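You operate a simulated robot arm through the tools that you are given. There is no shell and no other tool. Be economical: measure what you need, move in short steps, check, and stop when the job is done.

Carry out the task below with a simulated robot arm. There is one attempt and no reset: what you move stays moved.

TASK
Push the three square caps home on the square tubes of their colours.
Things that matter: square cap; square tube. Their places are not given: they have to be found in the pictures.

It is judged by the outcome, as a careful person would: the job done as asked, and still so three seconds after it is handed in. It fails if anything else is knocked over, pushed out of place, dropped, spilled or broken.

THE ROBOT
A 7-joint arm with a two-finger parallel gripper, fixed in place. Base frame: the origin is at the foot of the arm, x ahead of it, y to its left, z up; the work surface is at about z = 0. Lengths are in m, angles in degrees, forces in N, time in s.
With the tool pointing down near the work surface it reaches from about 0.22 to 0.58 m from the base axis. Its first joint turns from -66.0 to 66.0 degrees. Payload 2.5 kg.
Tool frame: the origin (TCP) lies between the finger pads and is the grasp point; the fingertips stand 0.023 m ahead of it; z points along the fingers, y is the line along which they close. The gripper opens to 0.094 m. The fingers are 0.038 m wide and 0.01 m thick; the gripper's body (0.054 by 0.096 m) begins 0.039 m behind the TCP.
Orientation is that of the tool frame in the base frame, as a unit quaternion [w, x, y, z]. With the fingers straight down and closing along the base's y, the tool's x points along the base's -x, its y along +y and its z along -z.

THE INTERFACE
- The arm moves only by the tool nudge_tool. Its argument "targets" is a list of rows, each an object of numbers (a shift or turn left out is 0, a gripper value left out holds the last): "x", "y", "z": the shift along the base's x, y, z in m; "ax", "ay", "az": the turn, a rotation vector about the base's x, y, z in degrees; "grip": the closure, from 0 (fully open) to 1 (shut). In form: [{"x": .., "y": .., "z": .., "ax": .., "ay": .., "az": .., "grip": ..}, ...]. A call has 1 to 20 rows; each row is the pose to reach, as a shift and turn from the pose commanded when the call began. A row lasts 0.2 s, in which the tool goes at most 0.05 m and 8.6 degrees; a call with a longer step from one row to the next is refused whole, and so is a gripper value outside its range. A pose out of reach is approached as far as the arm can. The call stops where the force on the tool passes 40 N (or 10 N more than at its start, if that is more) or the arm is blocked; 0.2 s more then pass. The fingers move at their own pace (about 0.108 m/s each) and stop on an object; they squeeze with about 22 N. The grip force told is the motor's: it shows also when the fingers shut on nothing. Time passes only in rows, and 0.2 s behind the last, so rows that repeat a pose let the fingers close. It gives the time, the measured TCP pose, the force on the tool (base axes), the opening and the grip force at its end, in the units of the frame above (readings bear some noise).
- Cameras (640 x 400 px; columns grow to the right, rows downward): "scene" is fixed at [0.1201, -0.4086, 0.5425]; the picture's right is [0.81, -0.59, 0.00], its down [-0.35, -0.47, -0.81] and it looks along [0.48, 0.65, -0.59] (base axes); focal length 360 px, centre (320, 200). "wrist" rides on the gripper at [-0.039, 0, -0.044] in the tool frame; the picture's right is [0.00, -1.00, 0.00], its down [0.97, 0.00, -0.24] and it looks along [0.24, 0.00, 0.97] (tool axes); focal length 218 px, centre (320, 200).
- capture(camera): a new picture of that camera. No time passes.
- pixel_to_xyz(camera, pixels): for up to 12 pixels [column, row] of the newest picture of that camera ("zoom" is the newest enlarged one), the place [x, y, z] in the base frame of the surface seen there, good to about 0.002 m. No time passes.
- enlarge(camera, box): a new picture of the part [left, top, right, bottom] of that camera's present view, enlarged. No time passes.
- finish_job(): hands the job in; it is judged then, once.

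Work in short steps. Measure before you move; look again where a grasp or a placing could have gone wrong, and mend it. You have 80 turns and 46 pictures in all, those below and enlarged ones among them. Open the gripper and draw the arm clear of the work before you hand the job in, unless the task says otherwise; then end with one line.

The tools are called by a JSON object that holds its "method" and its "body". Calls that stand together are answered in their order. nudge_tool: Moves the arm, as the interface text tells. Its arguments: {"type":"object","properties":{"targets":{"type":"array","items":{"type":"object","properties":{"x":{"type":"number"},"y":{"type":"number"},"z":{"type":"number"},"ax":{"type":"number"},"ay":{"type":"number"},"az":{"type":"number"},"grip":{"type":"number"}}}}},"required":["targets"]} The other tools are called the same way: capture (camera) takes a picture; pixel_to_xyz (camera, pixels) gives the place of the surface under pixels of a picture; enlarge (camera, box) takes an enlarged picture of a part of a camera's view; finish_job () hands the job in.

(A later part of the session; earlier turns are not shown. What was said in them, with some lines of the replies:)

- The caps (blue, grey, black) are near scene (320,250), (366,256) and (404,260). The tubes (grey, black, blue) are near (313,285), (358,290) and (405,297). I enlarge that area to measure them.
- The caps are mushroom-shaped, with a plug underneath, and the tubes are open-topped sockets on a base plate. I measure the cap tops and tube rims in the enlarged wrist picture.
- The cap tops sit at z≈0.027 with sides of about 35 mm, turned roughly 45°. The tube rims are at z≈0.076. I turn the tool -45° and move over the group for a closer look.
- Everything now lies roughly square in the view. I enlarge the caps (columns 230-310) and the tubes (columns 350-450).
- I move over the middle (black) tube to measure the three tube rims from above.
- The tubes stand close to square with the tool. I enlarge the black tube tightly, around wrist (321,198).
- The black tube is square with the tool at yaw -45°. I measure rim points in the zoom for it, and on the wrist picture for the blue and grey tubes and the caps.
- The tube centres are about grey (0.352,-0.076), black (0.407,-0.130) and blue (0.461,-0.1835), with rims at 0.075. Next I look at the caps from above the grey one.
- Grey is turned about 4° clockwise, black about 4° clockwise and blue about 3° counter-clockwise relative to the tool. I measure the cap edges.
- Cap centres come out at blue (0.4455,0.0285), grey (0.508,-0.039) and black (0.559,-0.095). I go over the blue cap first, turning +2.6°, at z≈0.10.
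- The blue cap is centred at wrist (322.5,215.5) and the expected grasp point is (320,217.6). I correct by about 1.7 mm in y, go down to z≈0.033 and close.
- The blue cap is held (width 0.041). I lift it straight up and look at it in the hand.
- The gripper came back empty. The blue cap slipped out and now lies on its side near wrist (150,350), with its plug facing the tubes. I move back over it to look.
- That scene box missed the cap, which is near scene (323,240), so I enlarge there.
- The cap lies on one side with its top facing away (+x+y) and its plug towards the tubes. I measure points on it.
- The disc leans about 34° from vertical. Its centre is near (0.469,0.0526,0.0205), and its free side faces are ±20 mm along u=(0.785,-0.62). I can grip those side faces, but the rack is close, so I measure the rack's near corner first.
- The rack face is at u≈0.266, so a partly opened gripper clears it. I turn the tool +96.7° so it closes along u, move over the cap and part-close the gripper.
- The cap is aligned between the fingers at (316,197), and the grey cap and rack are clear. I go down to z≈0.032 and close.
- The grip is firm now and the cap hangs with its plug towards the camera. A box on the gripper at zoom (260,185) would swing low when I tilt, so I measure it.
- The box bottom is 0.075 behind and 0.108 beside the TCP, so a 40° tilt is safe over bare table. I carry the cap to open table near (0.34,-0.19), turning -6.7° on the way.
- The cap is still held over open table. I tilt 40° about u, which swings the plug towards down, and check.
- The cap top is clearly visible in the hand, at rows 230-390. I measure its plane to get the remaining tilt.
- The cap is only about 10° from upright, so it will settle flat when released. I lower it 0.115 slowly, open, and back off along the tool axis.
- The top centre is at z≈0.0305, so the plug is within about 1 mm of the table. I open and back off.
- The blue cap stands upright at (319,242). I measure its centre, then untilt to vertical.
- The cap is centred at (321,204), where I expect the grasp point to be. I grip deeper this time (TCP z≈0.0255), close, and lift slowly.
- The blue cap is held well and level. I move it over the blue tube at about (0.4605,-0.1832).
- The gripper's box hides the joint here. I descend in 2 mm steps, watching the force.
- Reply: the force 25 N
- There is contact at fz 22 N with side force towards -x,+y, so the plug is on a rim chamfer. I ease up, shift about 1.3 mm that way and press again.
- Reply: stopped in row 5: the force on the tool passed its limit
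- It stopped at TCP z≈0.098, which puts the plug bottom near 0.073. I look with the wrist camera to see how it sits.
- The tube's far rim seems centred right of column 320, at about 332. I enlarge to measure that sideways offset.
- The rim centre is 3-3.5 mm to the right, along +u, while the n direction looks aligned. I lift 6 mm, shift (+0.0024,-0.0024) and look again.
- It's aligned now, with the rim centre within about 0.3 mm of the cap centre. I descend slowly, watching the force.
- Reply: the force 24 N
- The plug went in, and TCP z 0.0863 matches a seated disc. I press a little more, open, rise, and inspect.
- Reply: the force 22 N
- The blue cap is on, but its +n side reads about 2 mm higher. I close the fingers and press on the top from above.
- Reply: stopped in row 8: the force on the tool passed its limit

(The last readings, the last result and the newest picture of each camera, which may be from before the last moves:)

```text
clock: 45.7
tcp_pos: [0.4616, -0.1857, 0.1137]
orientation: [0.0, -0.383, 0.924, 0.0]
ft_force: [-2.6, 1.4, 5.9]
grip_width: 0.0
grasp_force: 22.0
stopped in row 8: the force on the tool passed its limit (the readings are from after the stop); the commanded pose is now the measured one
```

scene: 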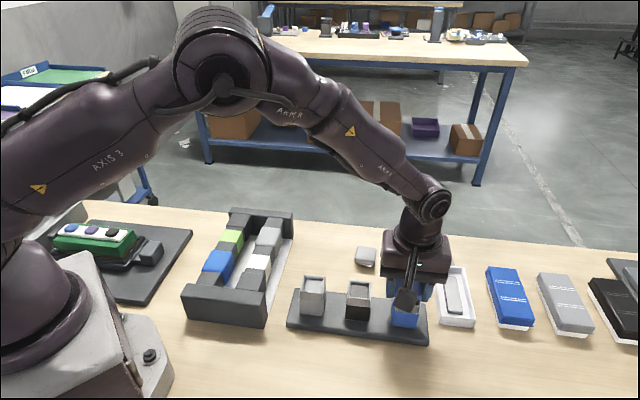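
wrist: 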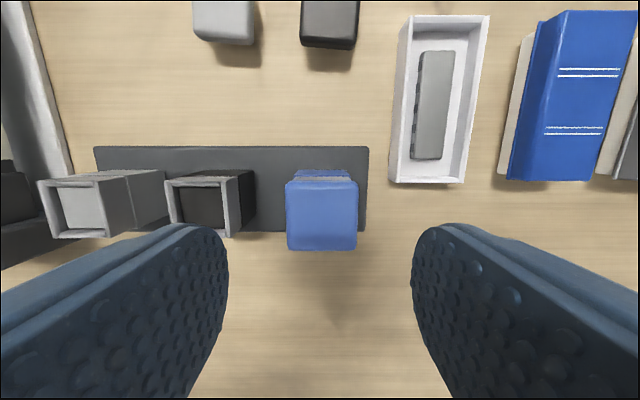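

That press reached the 40 N limit with the tips at about z 0.090. I press once more, then rise and check from the scene camera.

{"method": "nudge_tool", "body": {"targets": [{"z": -0.002}, {"z": -0.004}, {"z": -0.006}]}}

{"method": "nudge_tool", "body": {"targets": [{"z": 0.03}, {"x": 0.03, "y": 0.03, "z": 0.05}, {"x": 0.05, "y": 0.06, "z": 0.06, "grip": 0.3}, {"x": 0.05, "y": 0.1, "z": 0.06}, {"x": 0.045, "y": 0.145, "z": 0.06}, {"x": 0.045, "y": 0.145, "z": 0.06}]}}

{"method": "enlarge", "body": {"camera": "scene", "box": [330, 240, 450, 330]}}

```text
clock: 46.2
tcp_pos: [0.4623, -0.1861, 0.113]
orientation: [0.001, -0.384, 0.923, -0.001]
ft_force: [-2.2, 1.4, 5.3]
grip_width: 0.0001
grasp_force: 21.9
stopped in row 2: the force on the tool passed its limit (the readings are from after the stop); the commanded pose is now the measured one
```

```text
clock: 47.6
tcp_pos: [0.5097, -0.0406, 0.1725]
orientation: [0.001, -0.382, 0.924, 0.0]
ft_force: [0.6, -0.9, -0.3]
grip_width: 0.0659
grasp_force: 0.0
```

```text
4.44 times, centred on (390, 285) of scene
```

zoom: 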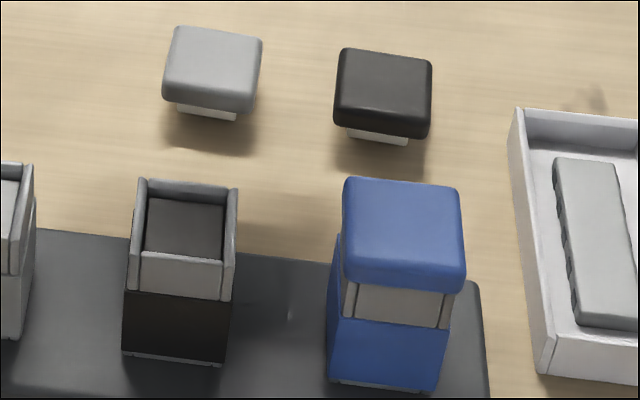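

The blue cap is fully seated. The arm is now over the grey cap, so I look with the wrist camera.

{"method": "capture", "body": {"camera": "wrist"}}

```text
10 pictures are left
```

wrist: 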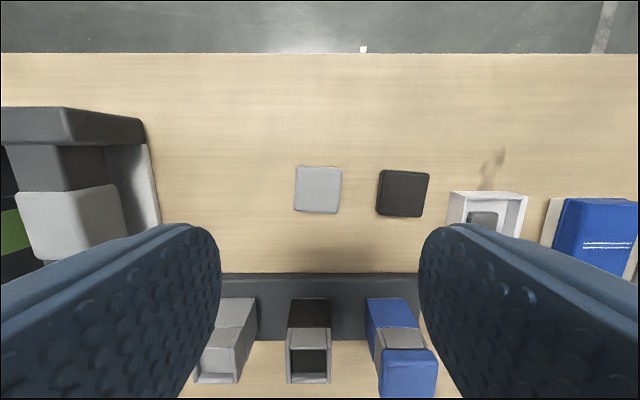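

Grey cap centre is at (318,190), turned 4° clockwise, against an expected (320,191). I correct, turn -4°, go down and grip it deep.

{"method": "nudge_tool", "body": {"targets": [{"x": -0.0009, "y": 0.0017, "z": -0.03, "az": -4}, {"x": -0.0009, "y": 0.0017, "z": -0.07, "az": -4}, {"x": -0.0009, "y": 0.0017, "z": -0.11, "az": -4}, {"x": -0.0009, "y": 0.0017, "z": -0.13, "az": -4}, {"x": -0.0009, "y": 0.0017, "z": -0.14, "az": -4}, {"x": -0.0009, "y": 0.0017, "z": -0.147, "az": -4}, {"x": -0.0009, "y": 0.0017, "z": -0.147, "az": -4}, {"x": -0.0009, "y": 0.0017, "z": -0.147, "az": -4, "grip": 1}, {"x": -0.0009, "y": 0.0017, "z": -0.147, "az": -4, "grip": 1}, {"x": -0.0009, "y": 0.0017, "z": -0.147, "az": -4, "grip": 1}, {"x": -0.0009, "y": 0.0017, "z": -0.147, "az": -4, "grip": 1}]}}

{"method": "nudge_tool", "body": {"targets": [{"z": 0.005}, {"z": 0.01}, {"z": 0.02}, {"z": 0.03}, {"z": 0.045}, {"z": 0.06}, {"z": 0.075}, {"z": 0.09}, {"z": 0.105}, {"z": 0.115}, {"z": 0.12, "az": 2}, {"z": 0.12, "az": 4}, {"z": 0.12, "az": 4}]}}

```text
clock: 50.0
tcp_pos: [0.5065, -0.0385, 0.0263]
orientation: [0.0, -0.35, 0.937, -0.002]
ft_force: [-0.3, -0.2, -0.6]
grip_width: 0.0411
grasp_force: 22.2
```

```text
clock: 52.8
tcp_pos: [0.5069, -0.0382, 0.1477]
orientation: [0.0, -0.383, 0.924, -0.001]
ft_force: [0.2, 0.0, 0.2]
grip_width: 0.0411
grasp_force: 21.4
```

The grey cap is held. I carry it over the grey tube at about (0.3525,-0.0785) and lower it to just above the rim.

{"method": "nudge_tool", "body": {"targets": [{"x": -0.015, "y": -0.004}, {"x": -0.04, "y": -0.01}, {"x": -0.065, "y": -0.0165}, {"x": -0.09, "y": -0.023}, {"x": -0.115, "y": -0.029}, {"x": -0.14, "y": -0.0355}, {"x": -0.154, "y": -0.039}, {"x": -0.154, "y": -0.039, "z": -0.015}, {"x": -0.154, "y": -0.039, "z": -0.03}, {"x": -0.154, "y": -0.039, "z": -0.039}, {"x": -0.154, "y": -0.039, "z": -0.039}, {"x": -0.154, "y": -0.039, "z": -0.039}]}}

{"method": "enlarge", "body": {"camera": "wrist", "box": [240, 155, 400, 255]}}

```text
clock: 55.4
tcp_pos: [0.3537, -0.0759, 0.1057]
orientation: [0.001, -0.384, 0.924, -0.001]
ft_force: [0.7, 0.0, 0.1]
grip_width: 0.0411
grasp_force: 22.1
```

```text
4.00 times, centred on (320, 205) of wrist
```

zoom: 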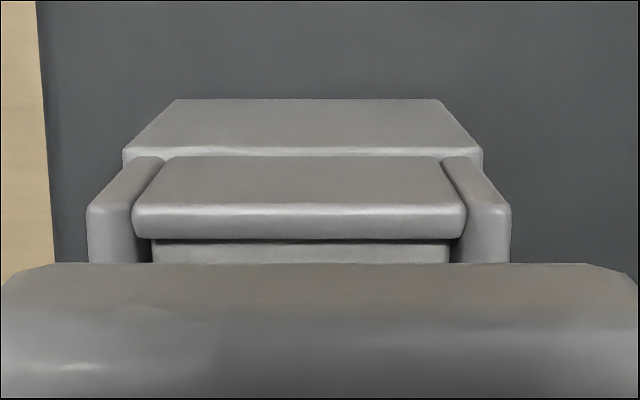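

The rim centre is at zoom column 299 against a cap centre of about 320, so I shift 2 mm along -u, plus about 1.4 mm along -n. Then I descend slowly.

{"method": "nudge_tool", "body": {"targets": [{"x": -0.0024, "y": 0.0004}, {"x": -0.0024, "y": 0.0004, "z": -0.003}, {"x": -0.0024, "y": 0.0004, "z": -0.006}, {"x": -0.0024, "y": 0.0004, "z": -0.008}, {"x": -0.0024, "y": 0.0004, "z": -0.01}, {"x": -0.0024, "y": 0.0004, "z": -0.012}, {"x": -0.0024, "y": 0.0004, "z": -0.014}, {"x": -0.0024, "y": 0.0004, "z": -0.016}, {"x": -0.0024, "y": 0.0004, "z": -0.018}, {"x": -0.0024, "y": 0.0004, "z": -0.02}, {"x": -0.0024, "y": 0.0004, "z": -0.022}, {"x": -0.0024, "y": 0.0004, "z": -0.024}]}}

```text
clock: 58.0
tcp_pos: [0.3512, -0.078, 0.0838]
orientation: [0.001, -0.384, 0.924, -0.002]
ft_force: [-5.5, 7.6, 20.5]
grip_width: 0.0416
grasp_force: 22.4
```

TCP z 0.084 with 20 N means the plug is in. I release, rise, close the fingers and press on top.

{"method": "nudge_tool", "body": {"targets": [{"grip": 0.4}, {"grip": 0.4}, {"grip": 0.35}, {"z": 0.02}, {"z": 0.045}, {"z": 0.045, "grip": 1}, {"z": 0.045, "grip": 1}, {"z": 0.045, "grip": 1}, {"z": 0.035}, {"z": 0.031}, {"z": 0.029}, {"z": 0.027}, {"z": 0.025}, {"z": 0.023}, {"z": 0.021}]}}

{"method": "nudge_tool", "body": {"targets": [{"z": -0.002}, {"z": -0.004}, {"z": -0.006}]}}

```text
clock: 60.6
tcp_pos: [0.3511, -0.0776, 0.1141]
orientation: [0.0, -0.385, 0.923, -0.001]
ft_force: [-3.1, 0.3, 7.6]
grip_width: 0.0001
grasp_force: 22.6
stopped in row 12: the force on the tool passed its limit (the readings are from after the stop); the commanded pose is now the measured one
```

```text
clock: 61.1
tcp_pos: [0.3511, -0.0772, 0.1128]
orientation: [-0.001, -0.384, 0.923, -0.002]
ft_force: [-3.1, 0.6, 6.5]
grip_width: 0.0
grasp_force: 22.0
stopped in row 2: the force on the tool passed its limit (the readings are from after the stop); the commanded pose is now the measured one
```

The height matches the blue cap's seated reading. I move on to the black cap at about (0.557,-0.0934).

{"method": "nudge_tool", "body": {"targets": [{"z": 0.03}, {"z": 0.06}, {"x": 0.04, "y": -0.003, "z": 0.06, "grip": 0.3}, {"x": 0.08, "y": -0.006, "z": 0.06}, {"x": 0.12, "y": -0.009, "z": 0.06}, {"x": 0.16, "y": -0.012, "z": 0.06}, {"x": 0.195, "y": -0.015, "z": 0.06}, {"x": 0.206, "y": -0.016, "z": 0.06}, {"x": 0.206, "y": -0.016, "z": 0.06}, {"x": 0.206, "y": -0.016, "z": 0.06}]}}

{"method": "capture", "body": {"camera": "wrist"}}

{"method": "enlarge", "body": {"camera": "scene", "box": [280, 240, 440, 340]}}

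```text
clock: 63.3
tcp_pos: [0.5573, -0.0934, 0.1735]
orientation: [0.0, -0.383, 0.924, -0.002]
ft_force: [0.2, -0.1, 0.7]
grip_width: 0.066
grasp_force: 0.1
```

```text
8 pictures are left
```

wrist: 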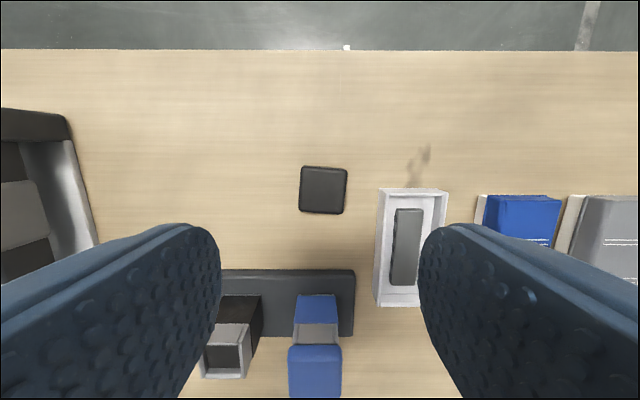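

```text
4.00 times, centred on (360, 290) of scene
```

zoom: 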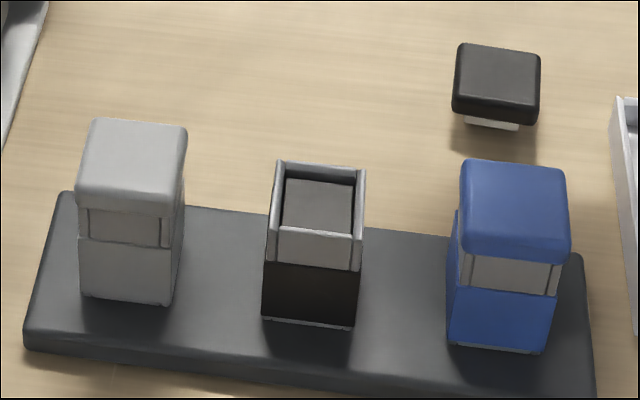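

The grey and blue caps are both seated. The black cap is at (323,190), turned about 3° clockwise, with a tray near its right side. I narrow the opening, correct and grip.

{"method": "nudge_tool", "body": {"targets": [{"x": 0.0026, "y": -0.001, "z": -0.03, "az": -3.5, "grip": 0.42}, {"x": 0.0026, "y": -0.001, "z": -0.07, "az": -3.5}, {"x": 0.0026, "y": -0.001, "z": -0.11, "az": -3.5}, {"x": 0.0026, "y": -0.001, "z": -0.13, "az": -3.5}, {"x": 0.0026, "y": -0.001, "z": -0.14, "az": -3.5}, {"x": 0.0026, "y": -0.001, "z": -0.147, "az": -3.5}, {"x": 0.0026, "y": -0.001, "z": -0.147, "az": -3.5}, {"x": 0.0026, "y": -0.001, "z": -0.147, "az": -3.5, "grip": 1}, {"x": 0.0026, "y": -0.001, "z": -0.147, "az": -3.5, "grip": 1}, {"x": 0.0026, "y": -0.001, "z": -0.147, "az": -3.5, "grip": 1}, {"x": 0.0026, "y": -0.001, "z": -0.147, "az": -3.5, "grip": 1}]}}

{"method": "nudge_tool", "body": {"targets": [{"z": 0.005}, {"z": 0.01}, {"z": 0.02}, {"z": 0.03}, {"z": 0.045}, {"z": 0.06}, {"z": 0.075}, {"z": 0.09}, {"z": 0.105}, {"z": 0.115}, {"z": 0.12, "az": 2}, {"z": 0.12, "az": 3.5}, {"z": 0.12, "az": 3.5}]}}

```text
clock: 65.7
tcp_pos: [0.5594, -0.0943, 0.026]
orientation: [0.0, -0.355, 0.935, -0.001]
ft_force: [-0.3, 0.2, -0.4]
grip_width: 0.0413
grasp_force: 21.8
```

```text
clock: 68.5
tcp_pos: [0.5596, -0.0945, 0.1455]
orientation: [0.0, -0.384, 0.923, -0.002]
ft_force: [-0.2, 0.8, -1.2]
grip_width: 0.0413
grasp_force: 22.0
```

The black cap is held. The black tube should lie midway between the two seated positions, at about (0.4068,-0.1322), so I carry it there.

{"method": "nudge_tool", "body": {"targets": [{"x": -0.015, "y": -0.004}, {"x": -0.04, "y": -0.01}, {"x": -0.065, "y": -0.0165}, {"x": -0.09, "y": -0.0225}, {"x": -0.115, "y": -0.0285}, {"x": -0.14, "y": -0.035}, {"x": -0.153, "y": -0.038}, {"x": -0.153, "y": -0.038, "z": -0.015}, {"x": -0.153, "y": -0.038, "z": -0.03}, {"x": -0.153, "y": -0.038, "z": -0.039}, {"x": -0.153, "y": -0.038, "z": -0.039}, {"x": -0.153, "y": -0.038, "z": -0.039}]}}

{"method": "enlarge", "body": {"camera": "wrist", "box": [240, 155, 400, 255]}}

```text
clock: 71.1
tcp_pos: [0.4061, -0.1329, 0.1068]
orientation: [0.001, -0.383, 0.924, -0.002]
ft_force: [-0.6, -0.7, -0.4]
grip_width: 0.0412
grasp_force: 22.5
```

```text
4.00 times, centred on (320, 205) of wrist
```

zoom: 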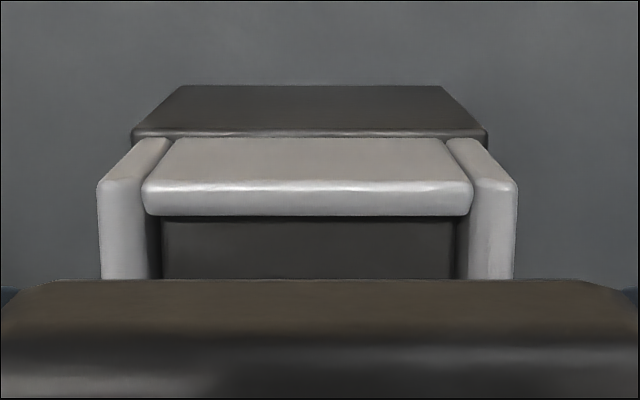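

The rim centre is at zoom column 307 (about 1.1 mm along -u), and the far wall is about 1.2 mm towards +n. I correct by (0.0001,0.0017) and descend.

{"method": "nudge_tool", "body": {"targets": [{"x": 0.0001, "y": 0.0017}, {"x": 0.0001, "y": 0.0017, "z": -0.003}, {"x": 0.0001, "y": 0.0017, "z": -0.006}, {"x": 0.0001, "y": 0.0017, "z": -0.008}, {"x": 0.0001, "y": 0.0017, "z": -0.01}, {"x": 0.0001, "y": 0.0017, "z": -0.012}, {"x": 0.0001, "y": 0.0017, "z": -0.014}, {"x": 0.0001, "y": 0.0017, "z": -0.016}, {"x": 0.0001, "y": 0.0017, "z": -0.018}, {"x": 0.0001, "y": 0.0017, "z": -0.02}, {"x": 0.0001, "y": 0.0017, "z": -0.022}, {"x": 0.0001, "y": 0.0017, "z": -0.024}]}}

```text
clock: 73.7
tcp_pos: [0.4071, -0.1297, 0.0841]
orientation: [0.0, -0.385, 0.923, -0.002]
ft_force: [-8.0, 7.0, 19.7]
grip_width: 0.0416
grasp_force: 22.0
```

It went in to the same depth as the grey cap. I release, rise, close the fingers and press the top home.

{"method": "nudge_tool", "body": {"targets": [{"grip": 0.4}, {"grip": 0.4}, {"grip": 0.38}, {"z": 0.02}, {"z": 0.045}, {"z": 0.045, "grip": 1}, {"z": 0.045, "grip": 1}, {"z": 0.045, "grip": 1}, {"z": 0.035}, {"z": 0.031}, {"z": 0.029}, {"z": 0.027}, {"z": 0.025}, {"z": 0.023}, {"z": 0.021}]}}

{"method": "nudge_tool", "body": {"targets": [{"z": -0.002}, {"z": -0.004}, {"z": -0.006}]}}

{"method": "nudge_tool", "body": {"targets": [{"z": 0.03}, {"z": 0.07}, {"z": 0.11, "grip": 0}, {"z": 0.15, "grip": 0}, {"z": 0.19}, {"z": 0.19}]}}

{"method": "enlarge", "body": {"camera": "scene", "box": [280, 240, 440, 340]}}

{"method": "capture", "body": {"camera": "wrist"}}

```text
clock: 76.3
tcp_pos: [0.4069, -0.1314, 0.1122]
orientation: [0.0, -0.383, 0.924, -0.002]
ft_force: [-3.1, 0.9, 6.7]
grip_width: 0.0
grasp_force: 22.0
stopped in row 13: the force on the tool passed its limit (the readings are from after the stop); the commanded pose is now the measured one
```

```text
clock: 76.8
tcp_pos: [0.4063, -0.1318, 0.1135]
orientation: [-0.001, -0.383, 0.924, -0.003]
ft_force: [-3.0, 0.6, 7.1]
grip_width: 0.0
grasp_force: 22.5
stopped in row 2: the force on the tool passed its limit (the readings are from after the stop); the commanded pose is now the measured one
```

```text
clock: 78.2
tcp_pos: [0.4047, -0.1321, 0.3031]
orientation: [0.0, -0.384, 0.923, -0.002]
ft_force: [0.5, -0.5, 0.3]
grip_width: 0.0941
grasp_force: 0.1
```

```text
4.00 times, centred on (360, 290) of scene
```

zoom: 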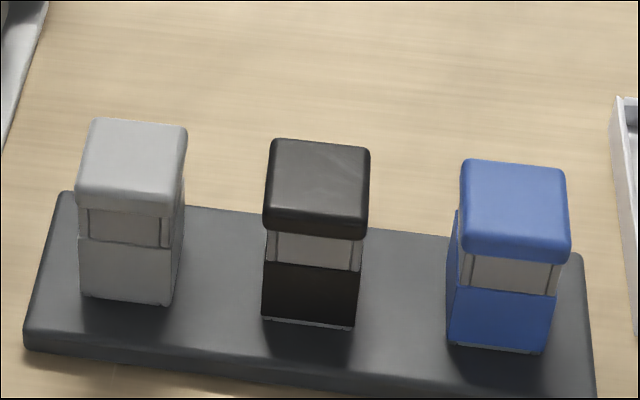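

```text
4 pictures are left
```

wrist: 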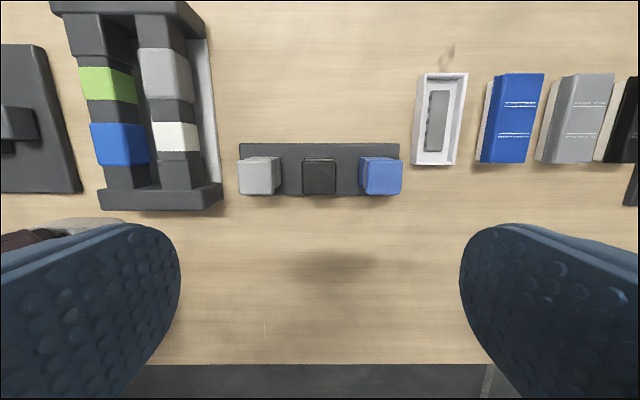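

All three caps look seated and level. I take one tight enlargement to rule out a gap under the caps.

{"method": "enlarge", "body": {"camera": "scene", "box": [295, 265, 425, 335]}}

{"method": "pixel_to_xyz", "body": {"camera": "zoom", "pixels": [[80, 45], [110, 45], [310, 60], [340, 60], [540, 85], [570, 85]]}}

```text
4.92 times, centred on (360, 300) of scene
```

zoom: 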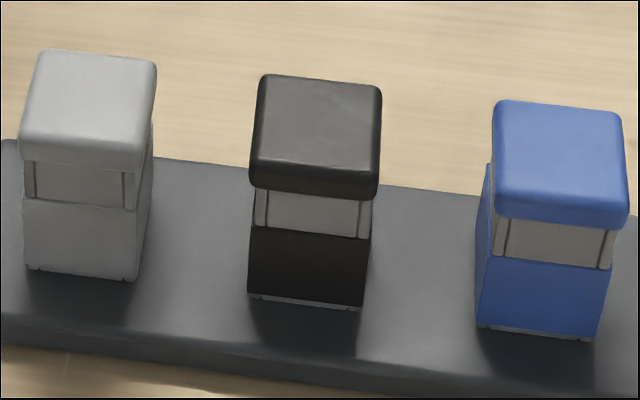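

```text
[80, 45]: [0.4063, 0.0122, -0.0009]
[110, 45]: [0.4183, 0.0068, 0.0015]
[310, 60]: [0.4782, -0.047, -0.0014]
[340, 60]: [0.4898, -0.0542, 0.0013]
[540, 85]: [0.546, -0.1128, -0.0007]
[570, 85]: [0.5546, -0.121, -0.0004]
```

{"method": "pixel_to_xyz", "body": {"camera": "zoom", "pixels": [[60, 75], [130, 80], [60, 125], [120, 130], [290, 100], [350, 105], [285, 150], [350, 155], [525, 125], [590, 130], [525, 180], [590, 185]]}}

```text
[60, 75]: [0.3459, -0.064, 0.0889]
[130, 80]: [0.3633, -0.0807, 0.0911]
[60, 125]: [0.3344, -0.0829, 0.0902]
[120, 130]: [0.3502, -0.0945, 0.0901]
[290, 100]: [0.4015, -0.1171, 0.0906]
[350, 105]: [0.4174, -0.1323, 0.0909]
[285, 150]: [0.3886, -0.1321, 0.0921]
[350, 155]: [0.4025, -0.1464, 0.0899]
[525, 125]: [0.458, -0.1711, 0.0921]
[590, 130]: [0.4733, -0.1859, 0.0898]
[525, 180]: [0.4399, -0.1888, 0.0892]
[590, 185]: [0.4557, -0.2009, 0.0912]
```

All three cap tops are level at z≈0.090, resting on the rims with no gap, and the arm is clear with the gripper open. I hand the job in.

{"method": "finish_job", "body": {}}

```text
The job is handed in.
```

All three square caps are pushed home on the tubes of their colours. The blue cap slipped from the gripper on my first lift and tipped onto its side, so I set it upright and placed it again.
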